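You operate a simulated robot arm through the tools that you are given. There is no shell and no other tool.

The job below is to be done with a simulated robot arm. You get a single attempt, and the scene is never put back.

JOB
Clamp the ochre block, press its silver leaf down and burnish it bright.
Fine: stop up to it, black knob at TIGHT; white pad first, then the polishing stone; both go back. Set down upright: polishing stone with green knob.

Only the result counts: the job must be done as asked and must still hold three seconds after the hand-in. Knocking over, shifting, dropping, spilling or breaking anything else fails it.

ROBOT AND FRAMES
A 7-joint arm with a two-finger gripper, fixed in place. Base frame: the origin is at the foot of the arm, x ahead of it, y to its left, z up; the work surface is at about z = 0. Readings come in m, rad, newtons and seconds.
With the tool pointing down near the work surface it reaches from about 0.26 to 0.6 m from the base axis. Its first joint turns from -2.496 to 2.496 rad. Payload 1.08 kg.
The tool frame sits at the grasp point between the pads (the TCP): z along the fingers, y along the line on which they close. The tips reach 0.016 m beyond it. The gripper opens to 0.088 m; its body begins 0.058 m behind the TCP.
Orientation is that of the tool frame in the base frame, as [roll, pitch, yaw] about the fixed x, y, z axes, in that order (R = Rz(yaw) Ry(pitch) Rx(roll)). With the fingers straight down and closing along the base's y, the tool's x points along the base's -x, its y along +y and its z along -z.

CONTROLS
- The arm moves only by the tool play_rows. Its argument "motion" is a list of rows, each a list of 7 numbers: the shift along the base's x, y, z in m, then the turn, a rotation vector about the base's x, y, z in rad, then the closure, from 0 (fully open) to 1 (shut). In form: [[tx, ty, tz, rx, ry, rz, hand], ...]. A call has 1 to 20 rows; each row is the pose to reach, as a shift and turn from the pose commanded when the call began. Each row takes 0.2 s and may step no farther than 0.05 m and 0.15 rad from the row before; otherwise, or with a gripper value out of range, the whole call is refused. Where a pose cannot be reached the arm comes as near as it can. A force on the tool above 40 N (or 10 N above the force at the start of the call, whichever is more), or a blocked arm, ends the call early, and 0.2 s more pass. Each finger travels about 0.1867 m/s and halts on what it meets, pressing with about 20 N; the grip force reading is that of the motor and also rises with nothing between the fingers. The clock runs only during rows and for 0.2 s after the last one: add rows that repeat a pose to give the fingers time. The reply holds the time, the measured pose of the TCP, the force on the tool along the base axes, the opening and the grip force, in the units named above and with some noise, with the torque about the TCP (base axes, N m) and any sound that the robot's microphone picked up.
- Cameras (640 x 400 px; columns grow to the right, rows downward): "scene" is fixed at [0.0502, 0.6488, 0.6168]; the picture's right is [-0.58, -0.81, 0.00], its down [-0.49, 0.35, -0.80] and it looks along [0.65, -0.46, -0.60] (base axes); focal length 338 px, centre (320, 200). "wrist" rides on the gripper at [0.082, -0.008, -0.092] in the tool frame; the picture's right is [0.10, 0.99, 0.00], its down [-0.70, 0.07, -0.71] and it looks along [-0.71, 0.07, 0.70] (tool axes); focal length 256 px, centre (320, 200). There is no depth. A picture from a camera that has moved, and an enlarged one, comes with that camera's place and axes in the base frame and with its lens.
- camera(camera): a new picture of that camera. No time passes.
- close_up(camera, box): a new picture of the part [left, top, right, bottom] of that camera's present view, enlarged. No time passes.
- close_job(): hands the job in; it is judged then, once.

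Places have to be worked out from the pictures, the camera data and where the tool is seen. Open the gripper and draw the arm clear of the work before you hand the job in, unless the task says otherwise.

The tools are called after ">>>" as a command line: name --pt "numbers of a row" for each row, then --argument value for the rest, lists and objects as JSON in quotes. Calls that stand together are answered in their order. play_rows: Moves the arm, as the interface text tells. Its arguments: {"type":"object","properties":{"motion":{"type":"array","items":{"type":"array","items":{"type":"number"}}}},"required":["motion"]} The other tools are called the same way: camera (camera) takes a picture; close_up (camera, box) takes an enlarged picture of a part of a camera's view; close_job () hands the job in.

At the start:

```text
clock: 0.0
ee_pos: [0.3123, 0.264, 0.3847]
tcp_rot: [-3.141, 0.0, 3.141]
contact_force: [0.5, 0.7, 0.0]
moment: [-0.01, 0.02, 0.03]
opening: 0.0881
grasp_force: 0.2
```

scene: 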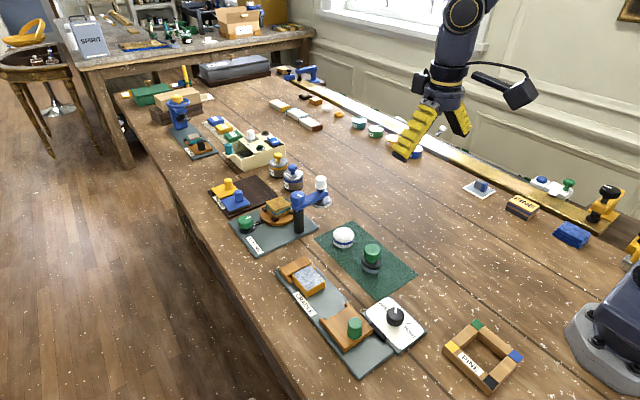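
wrist: 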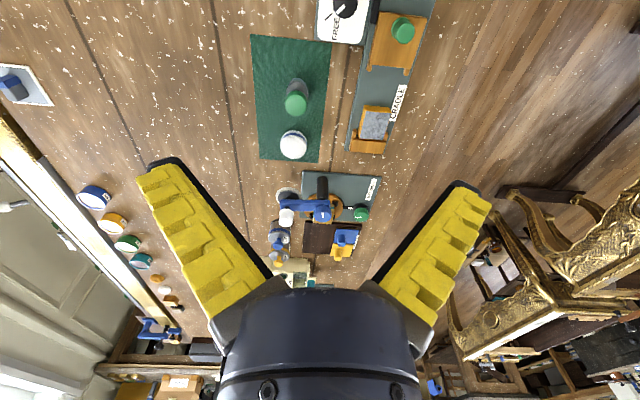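

The scene shows a cradle with an ochre block with silver leaf, a sliding stop with green knob, a black knob on a white plate, a green mat with a white pad and a green-knobbed stone. I'll take enlarged views to understand the details.

>>> close_up --camera "scene" --box '[260, 210, 440, 380]'

>>> close_up --camera "wrist" --box '[230, 0, 450, 170]'

>>> close_up --camera "scene" --box '[190, 100, 350, 260]'

```text
2.35 times, centred on (350, 295) of scene
camera zoom: at [0.0502, 0.6488, 0.6168], right [-0.58, -0.81, 0.0], down [-0.49, 0.35, -0.8], along [0.65, -0.46, -0.6], focal length 795 px, centre (249, -24)
```

zoom: 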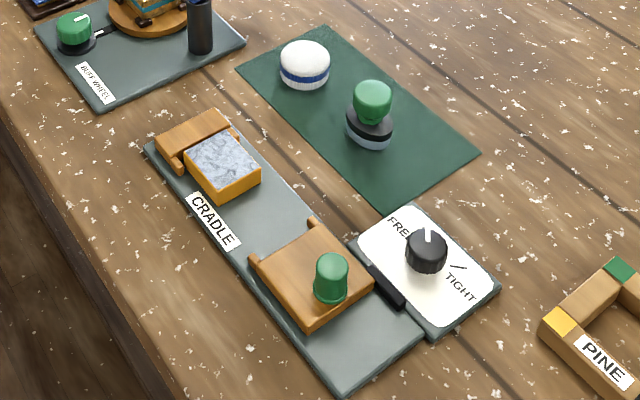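

```text
2.35 times, centred on (340, 85) of wrist
camera zoom: at [0.2292, 0.2558, 0.4744], right [-0.1, 0.99, 0.0], down [0.7, 0.07, 0.71], along [0.71, 0.07, -0.7], focal length 602 px, centre (273, 471)
```

zoom: 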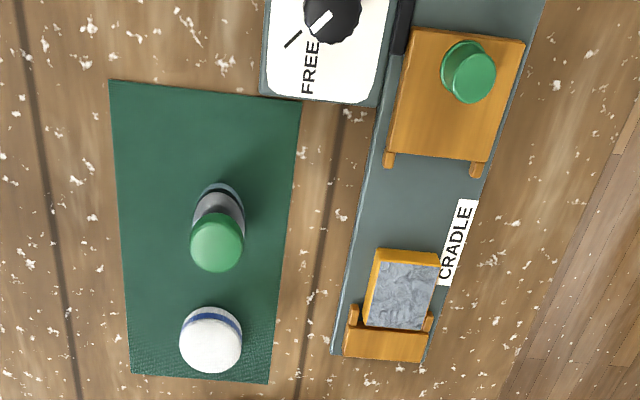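

```text
2.50 times, centred on (270, 180) of scene
camera zoom: at [0.0502, 0.6488, 0.6168], right [-0.58, -0.81, 0.0], down [-0.49, 0.35, -0.8], along [0.65, -0.46, -0.6], focal length 844 px, centre (445, 250)
```

zoom: 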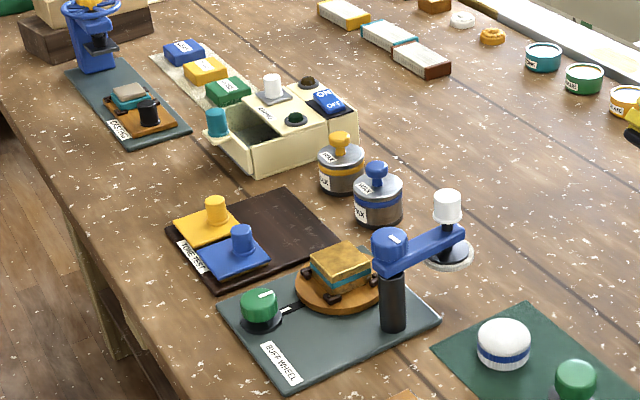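

The pictures put the pad near (0.53, 0.23), the stone near (0.42, 0.235), the stop knob near (0.30, 0.385), the black knob near (0.28, 0.30) and the block near (0.455, 0.387). I'll move the arm back and lower to see the cradle and knob better.

>>> play_rows --pt "-0.023 0.009 -0.021 0 0 0 0" --pt "-0.046 0.018 -0.042 0 0 0 0" --pt "-0.069 0.027 -0.063 0 0 0 0" --pt "-0.0923 0.036 -0.0847 0 0 0 0" --pt "-0.0923 0.036 -0.0847 0 0 0 0"

```text
clock: 1.2
ee_pos: [0.2197, 0.3004, 0.3008]
tcp_rot: [-3.141, 0.001, -3.141]
contact_force: [0.0, -0.2, 0.3]
moment: [-0.01, -0.01, 0.02]
opening: 0.088
grasp_force: 0.1
```

The arm reached the view pose. I'll take pictures to locate the parts from here.

>>> camera --camera "wrist"

>>> close_up --camera "wrist" --box '[230, 20, 350, 110]'

>>> close_up --camera "wrist" --box '[320, 20, 480, 200]'

```text
taken
camera wrist: at [0.1367, 0.2921, 0.3896], right [-0.1, 0.99, 0.0], down [0.7, 0.07, 0.71], along [0.71, 0.07, -0.7], focal length 256 px, centre (320, 200)
```

wrist: 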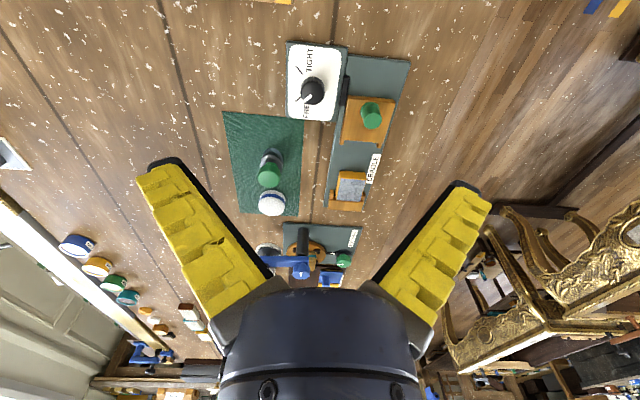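

```text
4.44 times, centred on (290, 65) of wrist
camera zoom: at [0.1367, 0.2921, 0.3896], right [-0.1, 0.99, 0.0], down [0.7, 0.07, 0.71], along [0.71, 0.07, -0.7], focal length 1138 px, centre (453, 800)
```

zoom: 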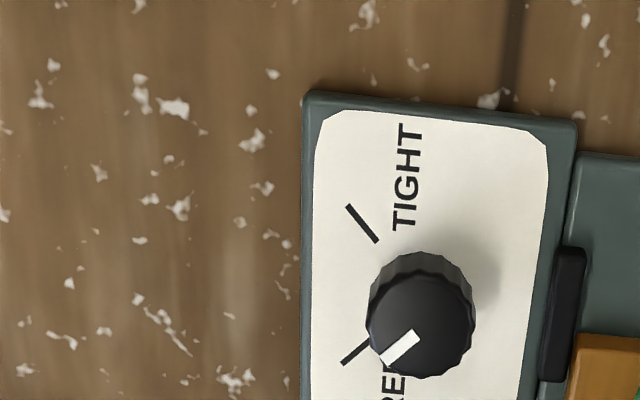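

```text
2.22 times, centred on (400, 110) of wrist
camera zoom: at [0.1367, 0.2921, 0.3896], right [-0.1, 0.99, 0.0], down [0.7, 0.07, 0.71], along [0.71, 0.07, -0.7], focal length 569 px, centre (142, 400)
```

zoom: 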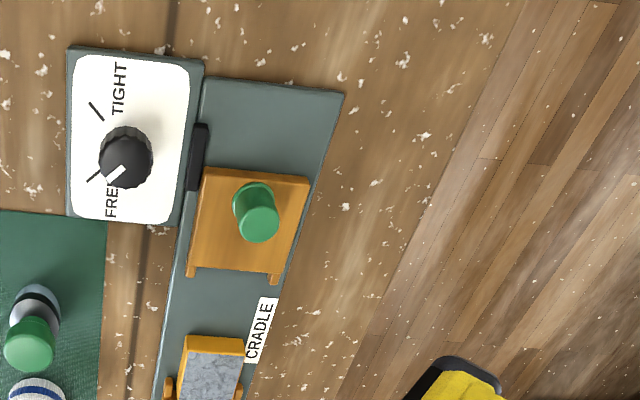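

FREE points along about -46° and TIGHT along about -134° (base frame), with the knob centre near (0.286, 0.298) and its top at z≈0.036. The stop knob is near (0.306, 0.384), top z≈0.062. I'll look closer at the block, pad and stone.

>>> close_up --camera "wrist" --box '[310, 140, 410, 220]'

>>> close_up --camera "wrist" --box '[220, 110, 330, 230]'

>>> close_up --camera "scene" --box '[270, 245, 350, 325]'

>>> close_up --camera "scene" --box '[315, 215, 405, 285]'

>>> close_up --camera "scene" --box '[320, 280, 440, 360]'

```text
5.00 times, centred on (360, 180) of wrist
camera zoom: at [0.1367, 0.2921, 0.3896], right [-0.1, 0.99, 0.0], down [0.7, 0.07, 0.71], along [0.71, 0.07, -0.7], focal length 1280 px, centre (120, 300)
```

zoom: 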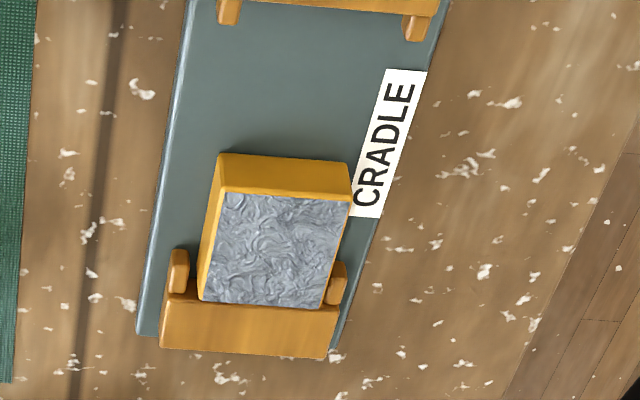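

```text
3.33 times, centred on (275, 170) of wrist
camera zoom: at [0.1367, 0.2921, 0.3896], right [-0.1, 0.99, 0.0], down [0.7, 0.07, 0.71], along [0.71, 0.07, -0.7], focal length 853 px, centre (470, 300)
```

zoom: 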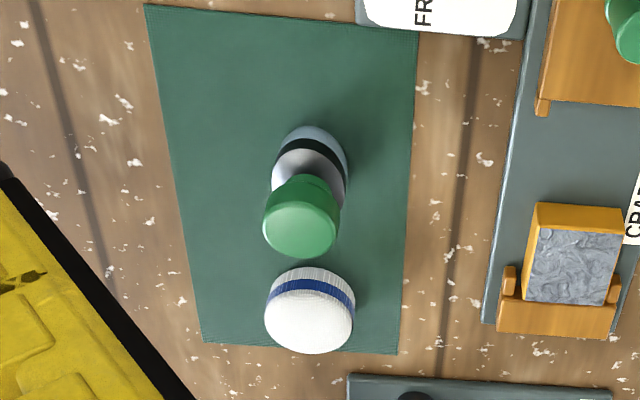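

```text
5.00 times, centred on (310, 285) of scene
camera zoom: at [0.0502, 0.6488, 0.6168], right [-0.58, -0.81, 0.0], down [-0.49, 0.35, -0.8], along [0.65, -0.46, -0.6], focal length 1689 px, centre (370, -225)
```

zoom: 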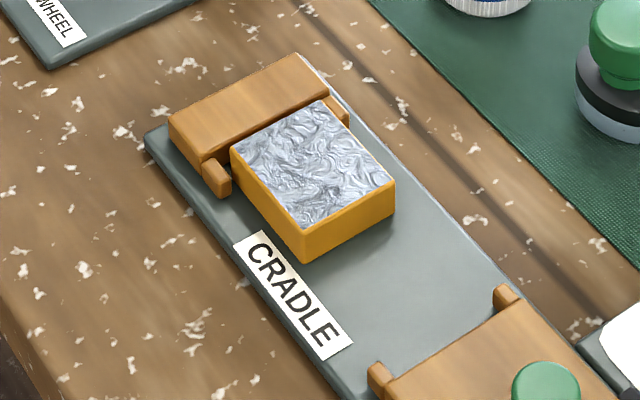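

```text
5.71 times, centred on (360, 250) of scene
camera zoom: at [0.0502, 0.6488, 0.6168], right [-0.58, -0.81, 0.0], down [-0.49, 0.35, -0.8], along [0.65, -0.46, -0.6], focal length 1930 px, centre (91, -86)
```

zoom: 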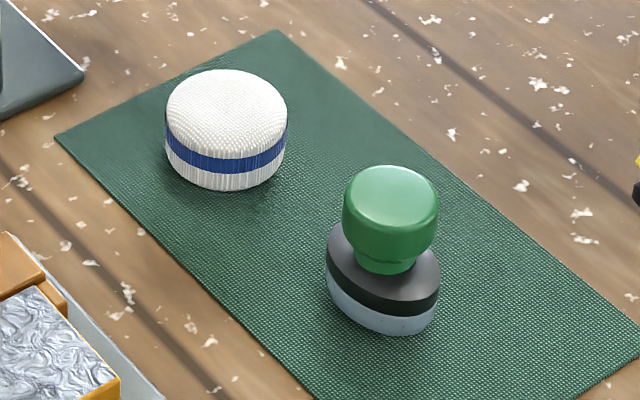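

```text
5.00 times, centred on (380, 320) of scene
camera zoom: at [0.0502, 0.6488, 0.6168], right [-0.58, -0.81, 0.0], down [-0.49, 0.35, -0.8], along [0.65, -0.46, -0.6], focal length 1689 px, centre (20, -400)
```

zoom: 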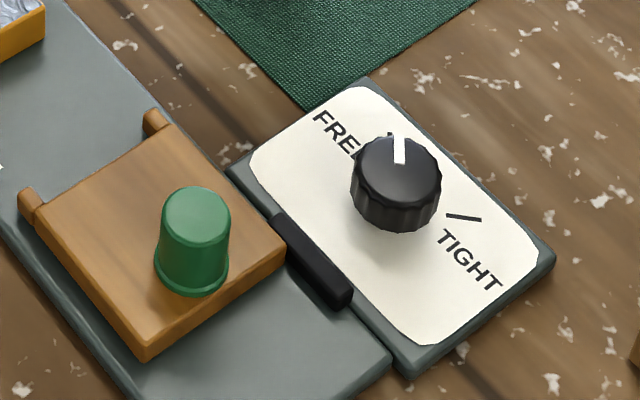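

The block's leaf spans about x 0.435–0.491, y 0.358–0.407 at z≈0.036, the stop body x 0.287–0.368 with prongs facing the block. I'll go above the stop's green knob at (0.306, 0.384) with the hand partly closed, and check alignment.

>>> play_rows --pt "0.018 0.017 -0.036 0 0 0 0.1" --pt "0.036 0.034 -0.072 0 0 0 0.2" --pt "0.054 0.051 -0.108 0 0 0 0.3" --pt "0.072 0.068 -0.144 0 0 0 0.3" --pt "0.0863 0.0836 -0.1808 0 0 0 0.3" --pt "0.0863 0.0836 -0.1958 0 0 0 0.3" --pt "0.0863 0.0836 -0.1958 0 0 0 0.3"

>>> camera --camera "wrist"

>>> close_up --camera "scene" --box '[260, 210, 440, 380]'

```text
clock: 2.8
ee_pos: [0.3071, 0.3828, 0.1047]
tcp_rot: [3.141, 0.0, 3.141]
contact_force: [0.3, 0.1, -0.1]
moment: [-0.01, 0.0, 0.0]
opening: 0.0654
grasp_force: 3.0
```

```text
taken
camera wrist: at [0.2236, 0.3749, 0.1941], right [-0.1, 0.99, 0.0], down [0.7, 0.07, 0.71], along [0.71, 0.07, -0.7], focal length 256 px, centre (320, 200)
```

wrist: 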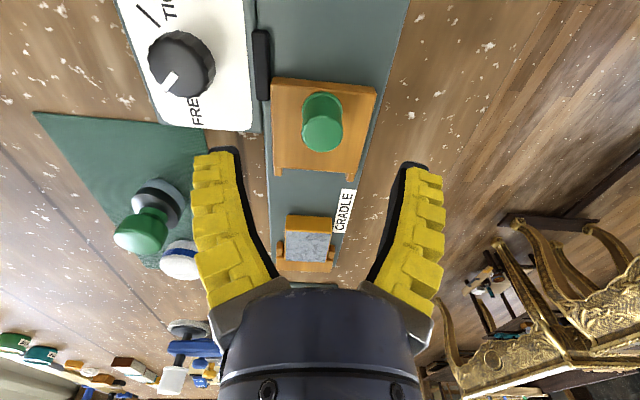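

```text
2.35 times, centred on (350, 295) of scene
camera zoom: at [0.0502, 0.6488, 0.6168], right [-0.58, -0.81, 0.0], down [-0.49, 0.35, -0.8], along [0.65, -0.46, -0.6], focal length 795 px, centre (249, -24)
```

zoom: 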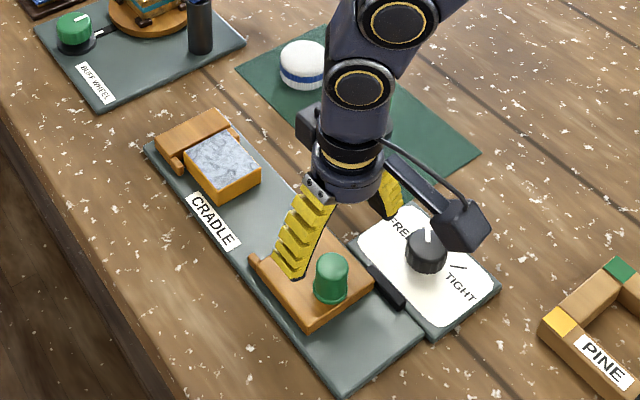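

The stop knob is centred between the fingers at about (0.303, 0.384). I'll descend to z≈0.055 and grip it.

>>> play_rows --pt "-0.003 0.001 -0.018 0 0 0 0.3" --pt "-0.004 0.001 -0.034 0 0 0 0.3" --pt "-0.004 0.001 -0.049 0 0 0 0.3" --pt "-0.004 0.001 -0.049 0 0 0 0.3" --pt "-0.004 0.001 -0.049 0 0 0 0.7" --pt "-0.004 0.001 -0.049 0 0 0 0.7"

>>> close_up --camera "scene" --box '[260, 230, 440, 380]'

```text
clock: 4.2
ee_pos: [0.3021, 0.3849, 0.0543]
tcp_rot: [3.141, 0.001, -3.14]
contact_force: [-0.7, -0.4, 0.1]
moment: [-0.03, -0.02, -0.01]
opening: 0.0313
grasp_force: 3.3
```

```text
2.67 times, centred on (350, 305) of scene
camera zoom: at [0.0502, 0.6488, 0.6168], right [-0.58, -0.81, 0.0], down [-0.49, 0.35, -0.8], along [0.65, -0.46, -0.6], focal length 901 px, centre (240, -80)
```

zoom: 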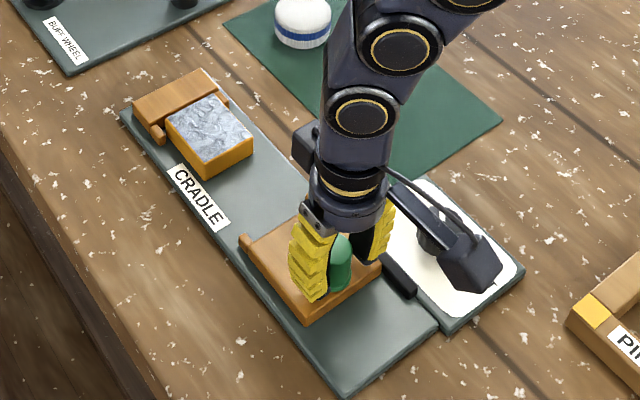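

The knob is between the fingers (opening 0.031 m). I'll grip firmly and slide the stop toward the block in small steps, watching the force.

>>> play_rows --pt "0 0 0 0 0 0 1.0" --pt "0 0 0 0 0 0 1.0" --pt "0.008 0 0 0 0 0 1.0" --pt "0.016 0 0 0 0 0 1.0" --pt "0.024 0 0 0 0 0 1.0" --pt "0.032 0 0 0 0 0 1.0" --pt "0.04 0 0 0 0 0 1.0" --pt "0.04 0 0 0 0 0 1.0"

>>> close_up --camera "scene" --box '[260, 230, 440, 380]'

```text
clock: 6.0
ee_pos: [0.3425, 0.385, 0.0548]
tcp_rot: [3.141, 0.003, -3.141]
contact_force: [-0.1, 2.9, 10.4]
moment: [-0.02, 0.07, 0.0]
opening: 0.0148
grasp_force: 22.2
```

```text
2.67 times, centred on (350, 305) of scene
camera zoom: at [0.0502, 0.6488, 0.6168], right [-0.58, -0.81, 0.0], down [-0.49, 0.35, -0.8], along [0.65, -0.46, -0.6], focal length 901 px, centre (240, -80)
```

zoom: 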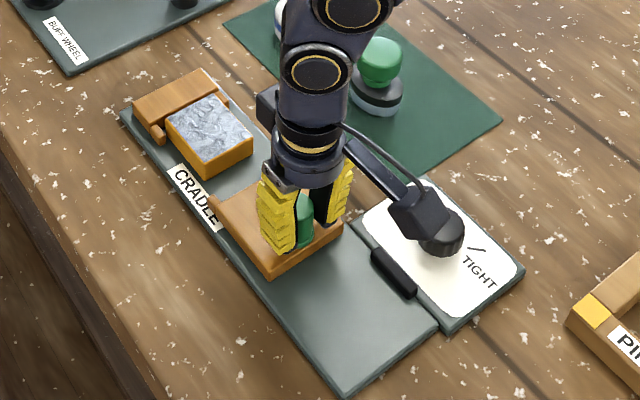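

The stop moved with the hand, but the opening shrank to 0.015 m with 10 N upward force, so I'll look at how the fingers hold the knob.

>>> camera --camera "wrist"

>>> close_up --camera "wrist" --box '[230, 60, 410, 280]'

>>> close_up --camera "scene" --box '[300, 260, 380, 320]'

```text
taken
camera wrist: at [0.2593, 0.3765, 0.1447], right [-0.1, 0.99, 0.0], down [0.7, 0.07, 0.71], along [0.71, 0.07, -0.7], focal length 256 px, centre (320, 200)
```

wrist: 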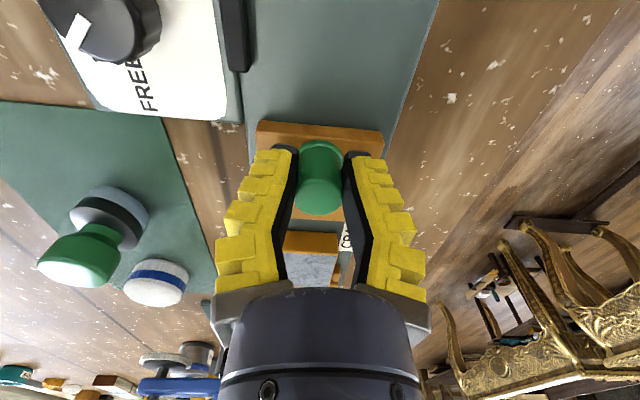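

```text
1.82 times, centred on (320, 170) of wrist
camera zoom: at [0.2593, 0.3765, 0.1447], right [-0.1, 0.99, 0.0], down [0.7, 0.07, 0.71], along [0.71, 0.07, -0.7], focal length 465 px, centre (320, 254)
```

zoom: 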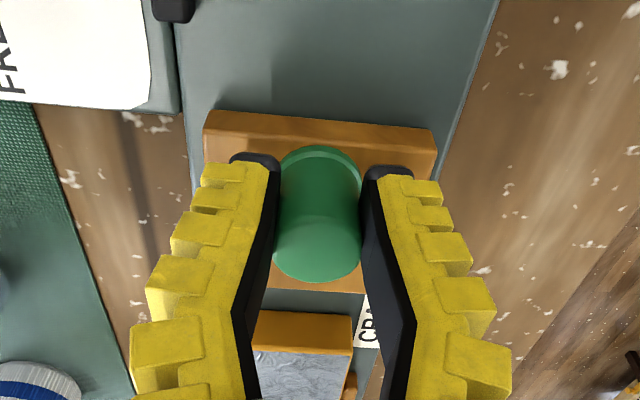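

```text
6.67 times, centred on (340, 290) of scene
camera zoom: at [0.0502, 0.6488, 0.6168], right [-0.58, -0.81, 0.0], down [-0.49, 0.35, -0.8], along [0.65, -0.46, -0.6], focal length 2252 px, centre (187, -400)
```

zoom: 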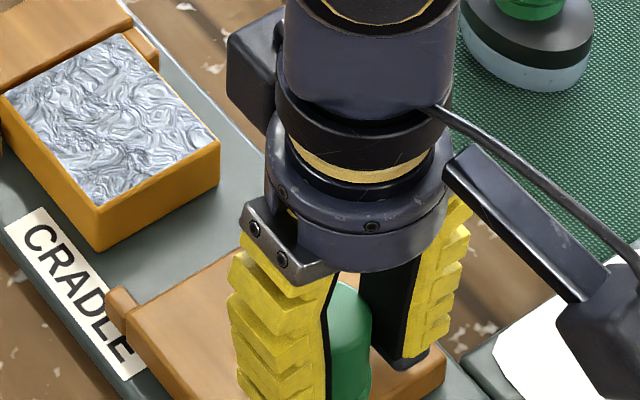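

The soft fingers wrap around the knob, which is fine. I'll keep pushing the stop toward the block in small steps.

>>> play_rows --pt "0.006 0 0 0 0 0 1.0" --pt "0.012 0 0 0 0 0 1.0" --pt "0.018 0 0 0 0 0 1.0" --pt "0.024 0 0 0 0 0 1.0" --pt "0.024 0 0 0 0 0 1.0"

>>> close_up --camera "scene" --box '[260, 230, 380, 330]'

>>> close_up --camera "wrist" --box '[230, 60, 410, 300]'

```text
clock: 7.2
ee_pos: [0.3664, 0.3844, 0.0551]
tcp_rot: [3.139, 0.0, -3.141]
contact_force: [0.5, 3.9, 3.2]
moment: [0.01, 0.19, 0.02]
opening: 0.0141
grasp_force: 22.0
```

```text
4.00 times, centred on (320, 280) of scene
camera zoom: at [0.0502, 0.6488, 0.6168], right [-0.58, -0.81, 0.0], down [-0.49, 0.35, -0.8], along [0.65, -0.46, -0.6], focal length 1351 px, centre (320, -120)
```

zoom: 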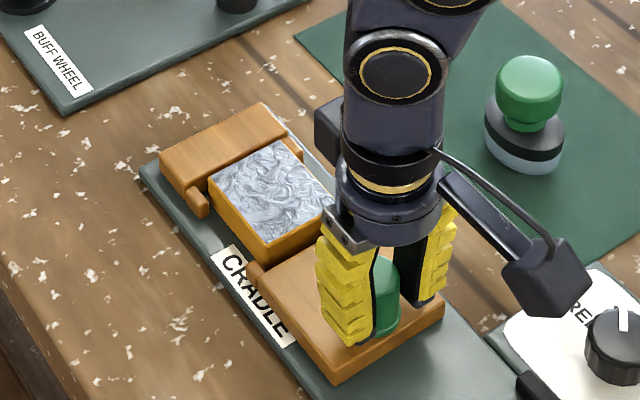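

```text
1.67 times, centred on (320, 180) of wrist
camera zoom: at [0.2834, 0.3765, 0.1448], right [-0.1, 0.99, 0.0], down [0.7, 0.07, 0.71], along [0.71, 0.07, -0.7], focal length 427 px, centre (320, 233)
```

zoom: 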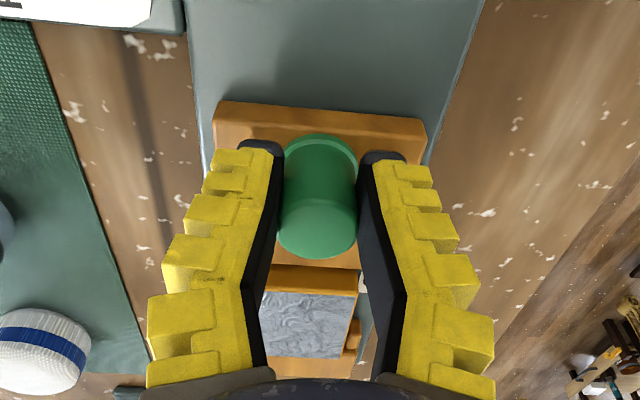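

A gap of roughly a centimetre or less remains. I'll advance in 2–3 mm steps watching Fx.

>>> play_rows --pt "0.003 0 0 0 0 0 1.0" --pt "0.006 0 0 0 0 0 1.0" --pt "0.006 0 0 0 0 0 1.0"

>>> close_up --camera "scene" --box '[270, 250, 370, 320]'

```text
clock: 8.0
ee_pos: [0.3718, 0.3849, 0.0552]
tcp_rot: [3.139, -0.001, 3.141]
contact_force: [1.1, 2.9, 5.5]
moment: [0.03, 0.12, 0.0]
opening: 0.0138
grasp_force: 21.6
```

```text
5.71 times, centred on (320, 285) of scene
camera zoom: at [0.0502, 0.6488, 0.6168], right [-0.58, -0.81, 0.0], down [-0.49, 0.35, -0.8], along [0.65, -0.46, -0.6], focal length 1930 px, centre (320, -286)
```

zoom: 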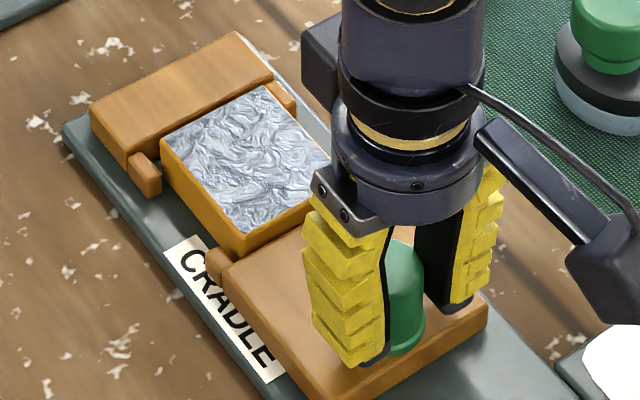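

The stop's front edge is nearly at the block's near face, with no reaction in Fx yet. I'll continue in 1.5 mm steps.

>>> play_rows --pt "0.0015 0 0 0 0 0 1.0" --pt "0.003 0 0 0 0 0 1.0" --pt "0.0045 0 0 0 0 0 1.0" --pt "0.0045 0 0 0 0 0 1.0"

>>> close_up --camera "scene" --box '[270, 250, 370, 320]'

```text
clock: 9.0
ee_pos: [0.3773, 0.3856, 0.0555]
tcp_rot: [3.141, 0.0, 3.142]
contact_force: [0.5, 7.8, 4.4]
moment: [0.04, 0.07, 0.02]
opening: 0.0138
grasp_force: 22.1
```

```text
5.71 times, centred on (320, 285) of scene
camera zoom: at [0.0502, 0.6488, 0.6168], right [-0.58, -0.81, 0.0], down [-0.49, 0.35, -0.8], along [0.65, -0.46, -0.6], focal length 1930 px, centre (320, -286)
```

zoom: 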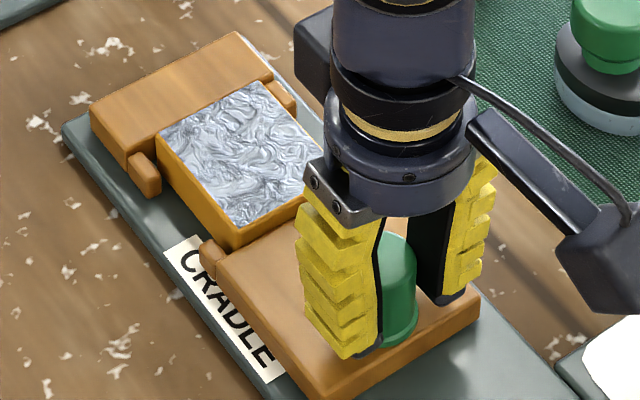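

The block has shifted slightly toward the fixed jaw, so the stop is now touching it. I'll continue in 1.5 mm steps until the force rises against the jaw.

>>> play_rows --pt "0.0015 0.0005 0 0 0 0 1.0" --pt "0.003 0.001 0 0 0 0 1.0" --pt "0.003 0.001 0 0 0 0 1.0"

>>> close_up --camera "scene" --box '[270, 250, 370, 320]'

```text
clock: 9.8
ee_pos: [0.381, 0.3854, 0.0546]
tcp_rot: [-3.141, -0.001, 3.14]
contact_force: [0.5, 0.4, 8.5]
moment: [0.03, -0.08, 0.01]
opening: 0.0137
grasp_force: 22.0
```

```text
5.71 times, centred on (320, 285) of scene
camera zoom: at [0.0502, 0.6488, 0.6168], right [-0.58, -0.81, 0.0], down [-0.49, 0.35, -0.8], along [0.65, -0.46, -0.6], focal length 1930 px, centre (320, -286)
```

zoom: 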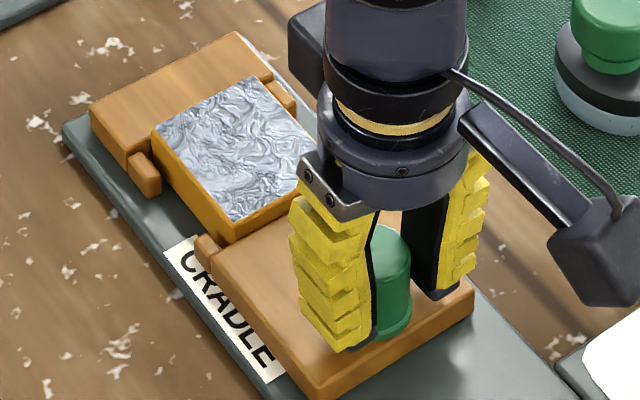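

The block keeps moving with little resistance; it's almost at the fixed jaw. I'll continue in 1 mm steps.

>>> play_rows --pt "0.001 0 0 0 0 0 1.0" --pt "0.002 0 0 0 0 0 1.0" --pt "0.003 0 0 0 0 0 1.0" --pt "0.003 0 0 0 0 0 1.0"

>>> close_up --camera "scene" --box '[270, 250, 370, 320]'

```text
clock: 10.8
ee_pos: [0.3811, 0.3857, 0.0546]
tcp_rot: [-3.139, -0.007, -3.141]
contact_force: [-21.6, -10.8, 13.4]
moment: [-0.12, 0.06, -0.16]
opening: 0.015
grasp_force: 22.3
```

```text
5.71 times, centred on (320, 285) of scene
camera zoom: at [0.0502, 0.6488, 0.6168], right [-0.58, -0.81, 0.0], down [-0.49, 0.35, -0.8], along [0.65, -0.46, -0.6], focal length 1930 px, centre (320, -286)
```

zoom: 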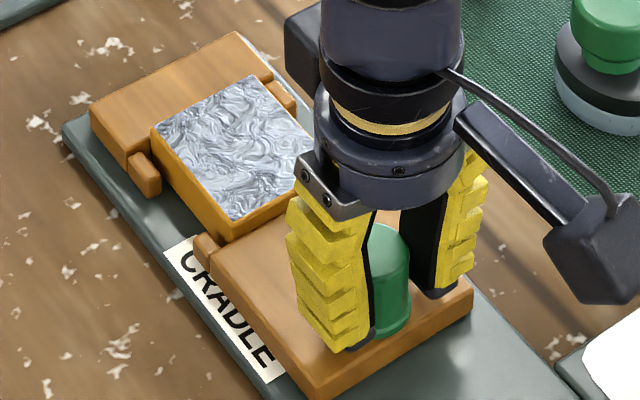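

Fx rose to -22 N with the hand at x=0.381: the block is firmly between the stop and jaw. I'll relax the push, open and rise clear.

>>> play_rows --pt "-0.0015 0 0 0 0 0 1.0" --pt "-0.0025 0 0 0 0 0 1.0" --pt "-0.0025 0 0 0 0 0 0.6" --pt "-0.0025 0 0 0 0 0 0.3" --pt "-0.0025 0 0 0 0 0 0.3" --pt "-0.0025 0 0.02 0 0 0 0.3" --pt "-0.0025 0 0.05 0 0 0 0.3" --pt "-0.0025 0 0.085 0 0 0 0.3" --pt "-0.0025 0 0.085 0 0 0 0.3"

>>> close_up --camera "scene" --box '[270, 240, 390, 330]'

>>> camera --camera "wrist"

```text
clock: 12.8
ee_pos: [0.3799, 0.385, 0.1408]
tcp_rot: [-3.141, -0.001, 3.141]
contact_force: [0.0, -0.3, -0.1]
moment: [0.0, 0.0, 0.03]
opening: 0.0652
grasp_force: 2.9
```

```text
4.44 times, centred on (330, 285) of scene
camera zoom: at [0.0502, 0.6488, 0.6168], right [-0.58, -0.81, 0.0], down [-0.49, 0.35, -0.8], along [0.65, -0.46, -0.6], focal length 1501 px, centre (276, -178)
```

zoom: 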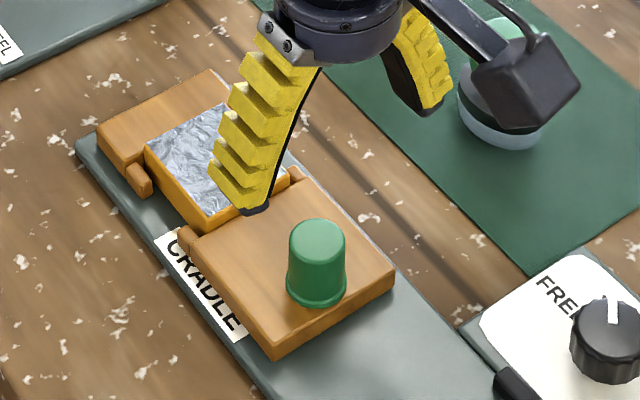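

```text
taken
camera wrist: at [0.2965, 0.3768, 0.2301], right [-0.1, 0.99, 0.0], down [0.7, 0.07, 0.71], along [0.7, 0.07, -0.71], focal length 256 px, centre (320, 200)
```

wrist: 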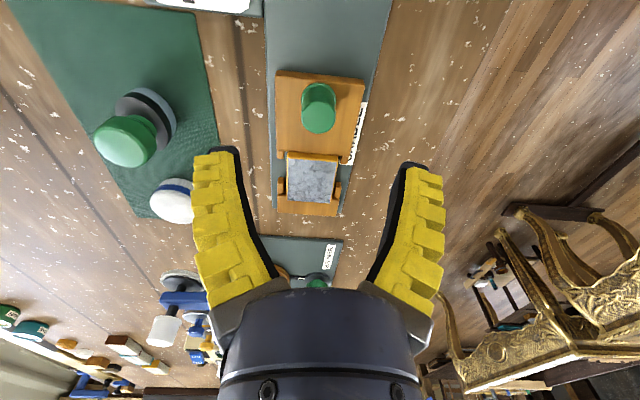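

The stop rests squarely against the block. Now I'll move over the black knob at (0.286, 0.298), pre-rotating the tool +45° so that the -88° turn stays centred.

>>> play_rows --pt "-0.016 -0.0145 0 0 0 0.131 0.3" --pt "-0.032 -0.029 0 0 0 0.262 0.3" --pt "-0.047 -0.0435 0 0 0 0.393 0.3" --pt "-0.063 -0.058 0 0 0 0.524 0.3" --pt "-0.078 -0.0725 0 0 0 0.654 0.3" --pt "-0.094 -0.087 0 0 0 0.785 0.3" --pt "-0.094 -0.087 -0.03 0 0 0.785 0.3" --pt "-0.094 -0.087 -0.03 0 0 0.785 0.3"

>>> camera --camera "wrist"

>>> close_up --camera "scene" --box '[320, 250, 460, 360]'

```text
clock: 14.6
ee_pos: [0.2862, 0.2986, 0.1094]
tcp_rot: [-3.141, 0.0, -2.355]
contact_force: [0.2, -0.5, 0.5]
moment: [0.01, 0.0, 0.03]
opening: 0.0651
grasp_force: 3.0
```

```text
taken
camera wrist: at [0.2326, 0.2349, 0.1998], right [-0.78, 0.63, 0.0], down [0.44, 0.55, 0.71], along [0.45, 0.55, -0.7], focal length 256 px, centre (320, 200)
```

wrist: 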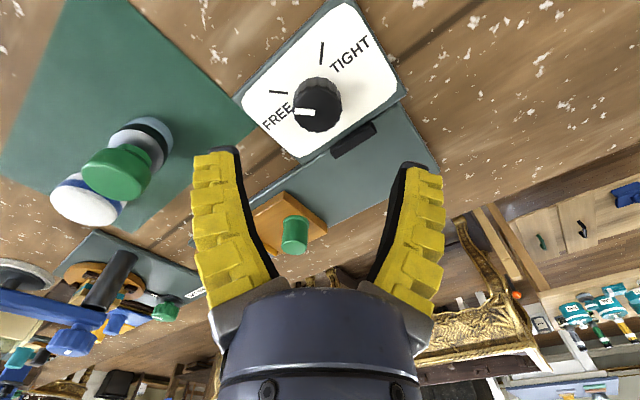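

```text
3.64 times, centred on (390, 305) of scene
camera zoom: at [0.0502, 0.6488, 0.6168], right [-0.58, -0.81, 0.0], down [-0.49, 0.35, -0.8], along [0.65, -0.46, -0.6], focal length 1228 px, centre (66, -182)
```

zoom: 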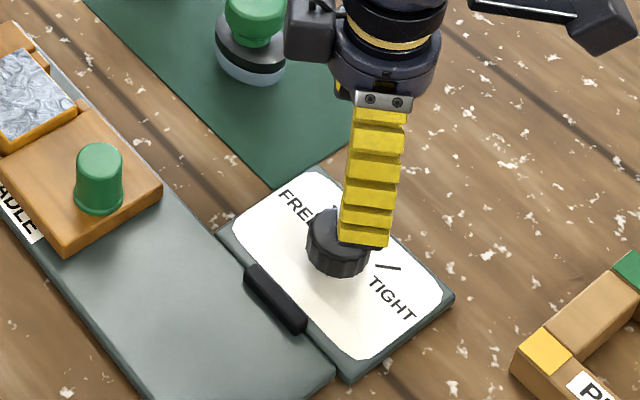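

The knob appears near (0.285, 0.296). I'll take a close-up to refine before descending.

>>> close_up --camera "wrist" --box '[240, 20, 400, 150]'

```text
3.08 times, centred on (320, 85) of wrist
camera zoom: at [0.2326, 0.2349, 0.1998], right [-0.78, 0.63, 0.0], down [0.44, 0.55, 0.71], along [0.45, 0.55, -0.7], focal length 788 px, centre (320, 554)
```

zoom: 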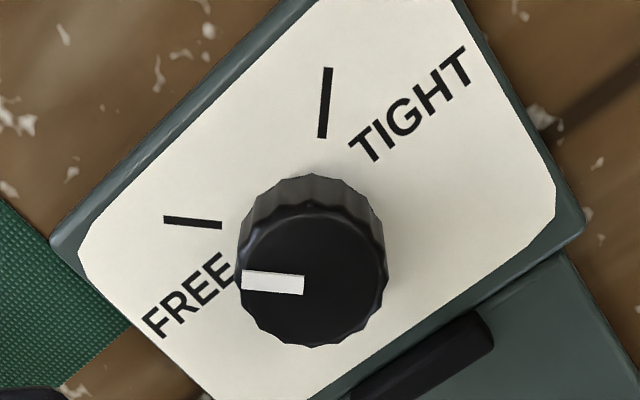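

I'll descend with tips near z≈0.02 around the knob and close on it.

>>> play_rows --pt "-0.0012 -0.002 -0.03 0 0 0 0.35" --pt "-0.0012 -0.002 -0.055 0 0 0 0.35" --pt "-0.0012 -0.002 -0.0725 0 0 0 0.35" --pt "-0.0012 -0.002 -0.0725 0 0 0 0.35" --pt "-0.0012 -0.002 -0.0725 0 0 0 0.8" --pt "-0.0012 -0.002 -0.0725 0 0 0 1.0" --pt "-0.0012 -0.002 -0.0725 0 0 0 1.0"

>>> camera --camera "wrist"

>>> close_up --camera "scene" --box '[320, 250, 460, 360]'

```text
clock: 16.2
ee_pos: [0.2868, 0.2964, 0.0378]
tcp_rot: [3.14, 0.003, -2.357]
contact_force: [19.1, -14.8, 7.6]
moment: [0.06, -0.29, -0.11]
opening: 0.0267
grasp_force: 21.8
```

```text
taken
camera wrist: at [0.2325, 0.2327, 0.1277], right [-0.78, 0.63, 0.0], down [0.44, 0.55, 0.71], along [0.45, 0.55, -0.7], focal length 256 px, centre (320, 200)
```

wrist: 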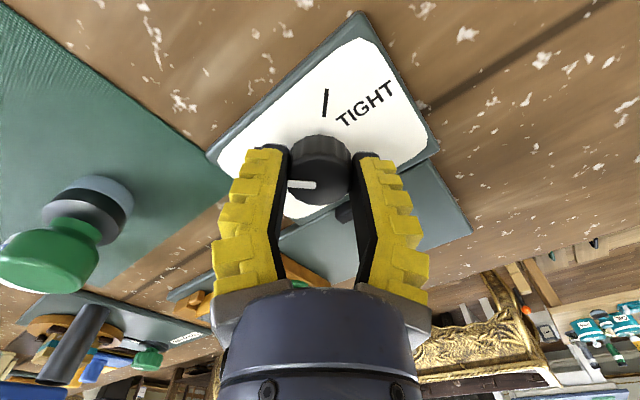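

```text
3.64 times, centred on (390, 305) of scene
camera zoom: at [0.0502, 0.6488, 0.6168], right [-0.58, -0.81, 0.0], down [-0.49, 0.35, -0.8], along [0.65, -0.46, -0.6], focal length 1228 px, centre (66, -182)
```

zoom: 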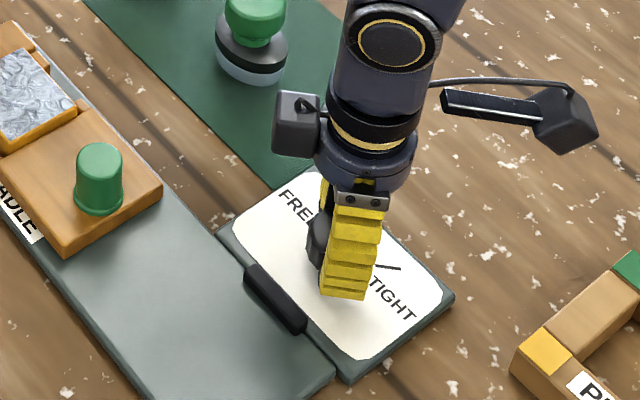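

A 24 N sideways force along the closing axis shows the hand is off-centre toward (-x, +y). I'll nudge it along (+x, -y) to balance.

>>> play_rows --pt "0.001 -0.001 0 0 0 0 1.0" --pt "0.002 -0.002 0 0 0 0 1.0" --pt "0.002 -0.002 0 0 0 0 1.0"

```text
clock: 17.0
ee_pos: [0.2863, 0.2963, 0.0373]
tcp_rot: [3.14, 0.003, -2.354]
contact_force: [-7.0, 10.7, 10.8]
moment: [0.2, -0.08, 0.02]
opening: 0.0261
grasp_force: 21.9
```

The force is nearly balanced now. I'll back off a hair and start the turn, first about -48°.

>>> play_rows --pt "-0.0006 0.0006 0 0 0 0 1.0" --pt "-0.0006 0.0006 0 0 0 -0.12 1.0" --pt "-0.0006 0.0006 0 0 0 -0.24 1.0" --pt "-0.0006 0.0006 0 0 0 -0.36 1.0" --pt "-0.0006 0.0006 0 0 0 -0.48 1.0" --pt "-0.0006 0.0006 0 0 0 -0.6 1.0" --pt "-0.0006 0.0006 0 0 0 -0.72 1.0" --pt "-0.0006 0.0006 0 0 0 -0.84 1.0" --pt "-0.0006 0.0006 0 0 0 -0.84 1.0"

>>> camera --camera "wrist"

```text
clock: 19.0
ee_pos: [0.286, 0.2961, 0.0368]
tcp_rot: [3.138, 0.002, 3.085]
contact_force: [-3.2, 31.9, 2.6]
moment: [0.15, 0.09, 0.03]
opening: 0.0269
grasp_force: 21.7
```

```text
taken
camera wrist: at [0.2034, 0.2925, 0.1275], right [-0.05, 1.0, 0.0], down [0.7, 0.03, 0.71], along [0.71, 0.03, -0.7], focal length 256 px, centre (320, 200)
```

wrist: 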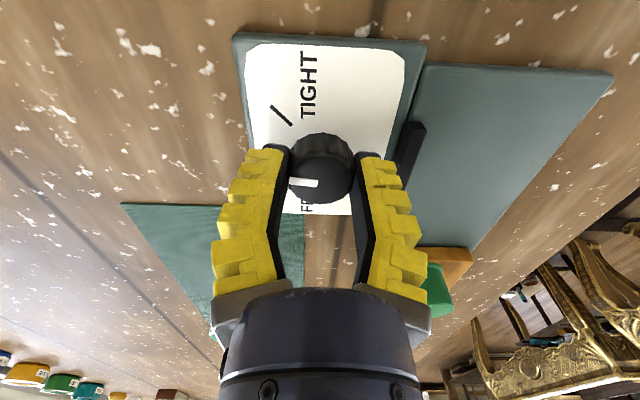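

The knob turns with the hand (pointer about half-way). Fy=32 N says the knob's true centre is about 2 mm further +y (and +x), so I'll recentre and then continue the turn.

>>> play_rows --pt "0.001 0.0012 0 0 0 0 1.0" --pt "0.002 0.0023 0 0 0 0 1.0" --pt "0.002 0.0023 0 0 0 0 1.0"

```text
clock: 19.8
ee_pos: [0.2878, 0.2967, 0.0365]
tcp_rot: [-3.14, -0.004, 3.086]
contact_force: [-13.6, 12.8, 14.4]
moment: [0.18, 0.18, 0.01]
opening: 0.0263
grasp_force: 22.1
```

Forces dropped. I'll trim the centre a bit more and continue the turn by about -0.70 rad toward TIGHT.

>>> play_rows --pt "-0.001 0.0008 0 0 0 0 1.0" --pt "-0.001 0.0008 0 0 0 -0.12 1.0" --pt "-0.001 0.0008 0 0 0 -0.24 1.0" --pt "-0.001 0.0008 0 0 0 -0.36 1.0" --pt "-0.001 0.0008 0 0 0 -0.48 1.0" --pt "-0.001 0.0008 0 0 0 -0.58 1.0" --pt "-0.001 0.0008 0 0 0 -0.68 1.0" --pt "-0.001 0.0008 0 0 0 -0.68 1.0"

>>> close_up --camera "wrist" --box '[200, 20, 440, 240]'

```text
clock: 21.6
ee_pos: [0.287, 0.297, 0.038]
tcp_rot: [-3.138, 0.0, 2.405]
contact_force: [-4.3, -21.9, 5.0]
moment: [-0.15, 0.06, 0.03]
opening: 0.025
grasp_force: 22.5
```

```text
1.82 times, centred on (320, 130) of wrist
camera zoom: at [0.2197, 0.3462, 0.1268], right [0.59, 0.81, 0.0], down [0.57, -0.42, 0.71], along [0.57, -0.42, -0.71], focal length 465 px, centre (320, 327)
```

zoom: 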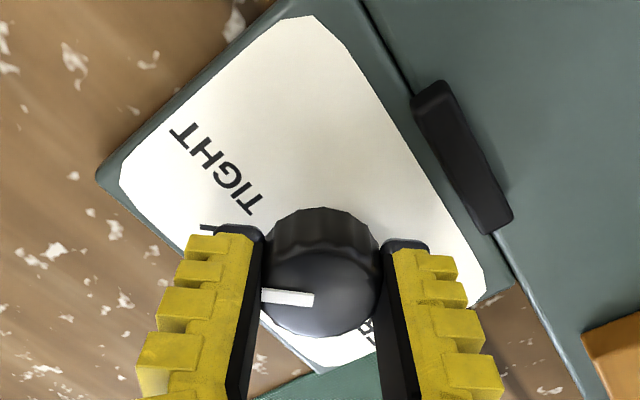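

The pointer now reads about -132° against TIGHT at about -134°. I'll add a small -0.05 rad turn, then open gently and rise to check.

>>> play_rows --pt "0 -0.001 0 0 0 -0.025 1.0" --pt "0 -0.001 0 0 0 -0.05 1.0" --pt "0 -0.001 0 0 0 -0.05 1.0" --pt "0 -0.001 0 0 0 -0.05 0.6" --pt "0 -0.001 0 0 0 -0.05 0.35" --pt "0 -0.001 0 0 0 -0.05 0.35" --pt "0 -0.001 0.03 0 0 -0.05 0.35" --pt "0 -0.001 0.07 0 0 -0.05 0.35" --pt "0 -0.001 0.07 0 0 -0.05 0.35"

>>> close_up --camera "wrist" --box '[220, 10, 420, 160]'

>>> close_up --camera "scene" --box '[320, 250, 460, 360]'

```text
clock: 23.6
ee_pos: [0.2893, 0.2954, 0.1078]
tcp_rot: [-3.14, 0.0, 2.359]
contact_force: [-0.4, 0.0, 0.9]
moment: [0.05, 0.03, -0.03]
opening: 0.0613
grasp_force: 2.9
```

```text
2.67 times, centred on (320, 85) of wrist
camera zoom: at [0.2231, 0.3484, 0.1981], right [0.63, 0.78, 0.0], down [0.55, -0.44, 0.71], along [0.55, -0.45, -0.71], focal length 683 px, centre (320, 507)
```

zoom: 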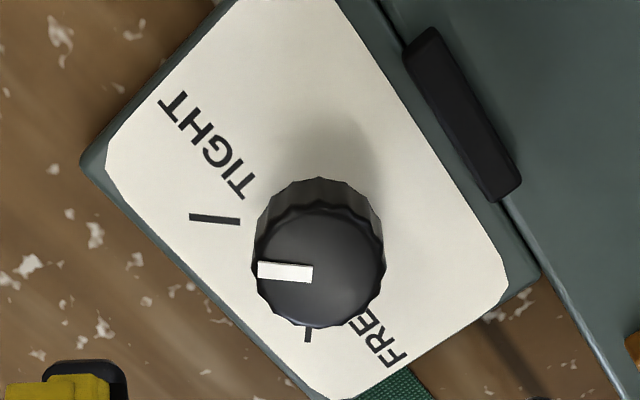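

```text
3.64 times, centred on (390, 305) of scene
camera zoom: at [0.0502, 0.6488, 0.6168], right [-0.58, -0.81, 0.0], down [-0.49, 0.35, -0.8], along [0.65, -0.46, -0.6], focal length 1228 px, centre (66, -182)
```

zoom: 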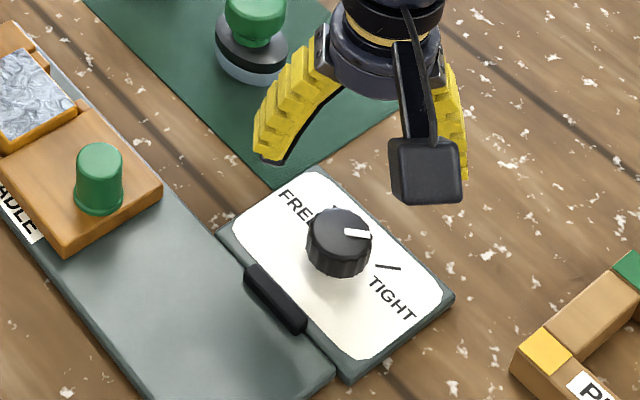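

The white pointer line is now parallel to and aimed along the TIGHT tick. Next I'll go over the white pad near (0.531, 0.231), turning the tool back to its nominal yaw with the hand fully open.

>>> play_rows --pt "0.02 -0.005 0.03 0 0 0.12 0.1" --pt "0.06 -0.016 0.04 0 0 0.25 0" --pt "0.1 -0.027 0.04 0 0 0.38 0" --pt "0.14 -0.038 0.04 0 0 0.51 0" --pt "0.18 -0.049 0.04 0 0 0.64 0" --pt "0.215 -0.058 0.03 0 0 0.76 0" --pt "0.242 -0.064 0.012 0 0 0.7825 0" --pt "0.242 -0.064 0.012 0 0 0.7825 0"

>>> camera --camera "wrist"

>>> camera --camera "scene"

```text
clock: 25.4
ee_pos: [0.5293, 0.2321, 0.1193]
tcp_rot: [-3.141, -0.001, 3.139]
contact_force: [0.0, -0.7, -0.5]
moment: [-0.01, 0.0, 0.01]
opening: 0.0879
grasp_force: 0.0
```

```text
taken
camera wrist: at [0.4468, 0.2237, 0.209], right [-0.1, 0.99, 0.0], down [0.7, 0.07, 0.71], along [0.71, 0.07, -0.71], focal length 256 px, centre (320, 200)
```

wrist: 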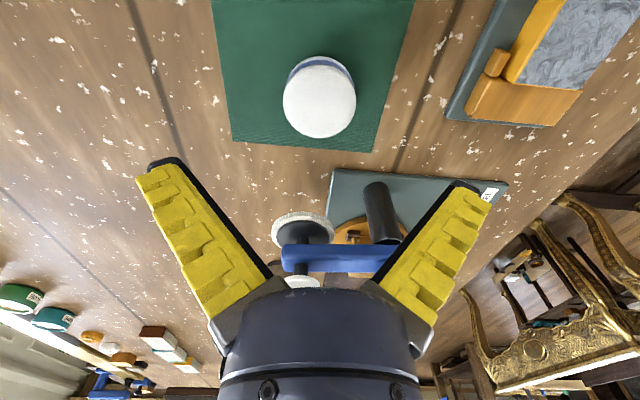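

```text
taken
```

scene: 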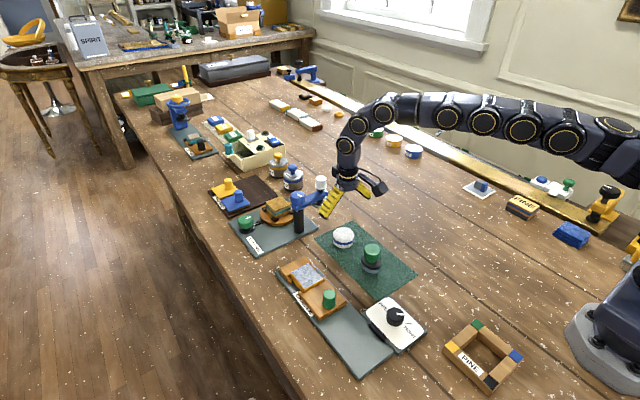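

The pad is centred at about (0.528, 0.232) and the buff wheel's arm is about 7 cm beyond, clear of the hand. I'll descend to z≈0.024 and grip the pad.

>>> play_rows --pt "-0.001 0 -0.03 0 0 0 0.1" --pt "-0.001 -0.0005 -0.06 0 0 0 0.1" --pt "-0.001 -0.0005 -0.08 0 0 0 0.1" --pt "-0.001 -0.0005 -0.095 0 0 0 0.1" --pt "-0.001 -0.0005 -0.095 0 0 0 0.1"

>>> camera --camera "wrist"

>>> close_up --camera "scene" --box '[280, 180, 420, 290]'

```text
clock: 26.6
ee_pos: [0.5284, 0.2325, 0.0252]
tcp_rot: [3.141, -0.001, 3.139]
contact_force: [-1.1, -0.7, 0.6]
moment: [-0.03, 0.02, -0.02]
opening: 0.081
grasp_force: 0.9
```

```text
taken
camera wrist: at [0.4452, 0.2245, 0.1149], right [-0.1, 0.99, 0.0], down [0.7, 0.07, 0.71], along [0.71, 0.07, -0.7], focal length 256 px, centre (320, 200)
```

wrist: 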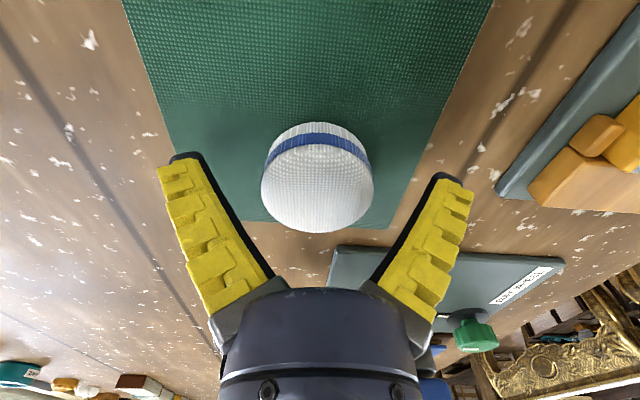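

```text
3.64 times, centred on (350, 235) of scene
camera zoom: at [0.0502, 0.6488, 0.6168], right [-0.58, -0.81, 0.0], down [-0.49, 0.35, -0.8], along [0.65, -0.46, -0.6], focal length 1228 px, centre (211, 73)
```

zoom: 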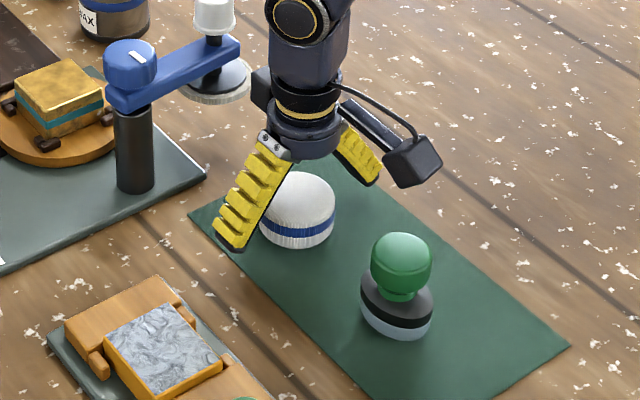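

The pad sits centred between the fingers. I'll close on it.

>>> play_rows --pt "0 0 0 0 0 0 0.4" --pt "0 0 0 0 0 0 0.7" --pt "0 0 0 0 0 0 1.0" --pt "0 0 0 0 0 0 1.0"

>>> camera --camera "wrist"

>>> close_up --camera "scene" --box '[280, 180, 420, 290]'

```text
clock: 27.6
ee_pos: [0.5294, 0.2331, 0.0252]
tcp_rot: [-3.141, 0.001, 3.138]
contact_force: [-0.2, 0.5, -0.4]
moment: [-0.03, -0.01, -0.05]
opening: 0.0507
grasp_force: 20.3
```

```text
taken
camera wrist: at [0.4452, 0.2245, 0.115], right [-0.1, 0.99, 0.0], down [0.7, 0.07, 0.71], along [0.71, 0.07, -0.7], focal length 256 px, centre (320, 200)
```

wrist: 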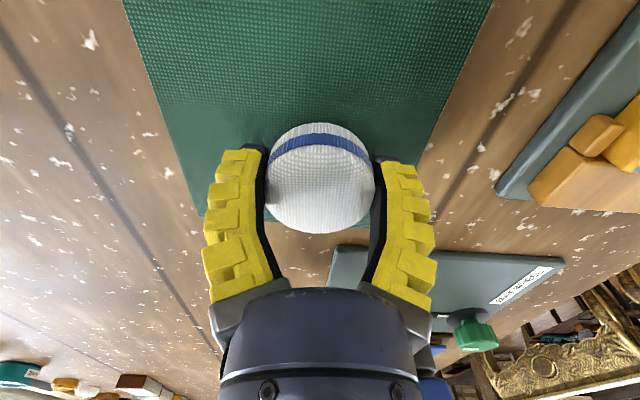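

```text
3.64 times, centred on (350, 235) of scene
camera zoom: at [0.0502, 0.6488, 0.6168], right [-0.58, -0.81, 0.0], down [-0.49, 0.35, -0.8], along [0.65, -0.46, -0.6], focal length 1228 px, centre (211, 73)
```

zoom: 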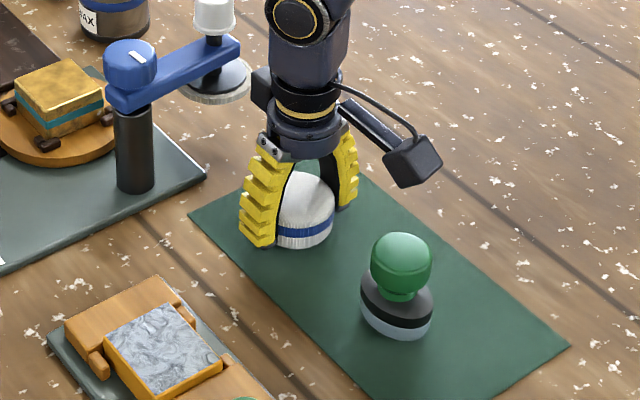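

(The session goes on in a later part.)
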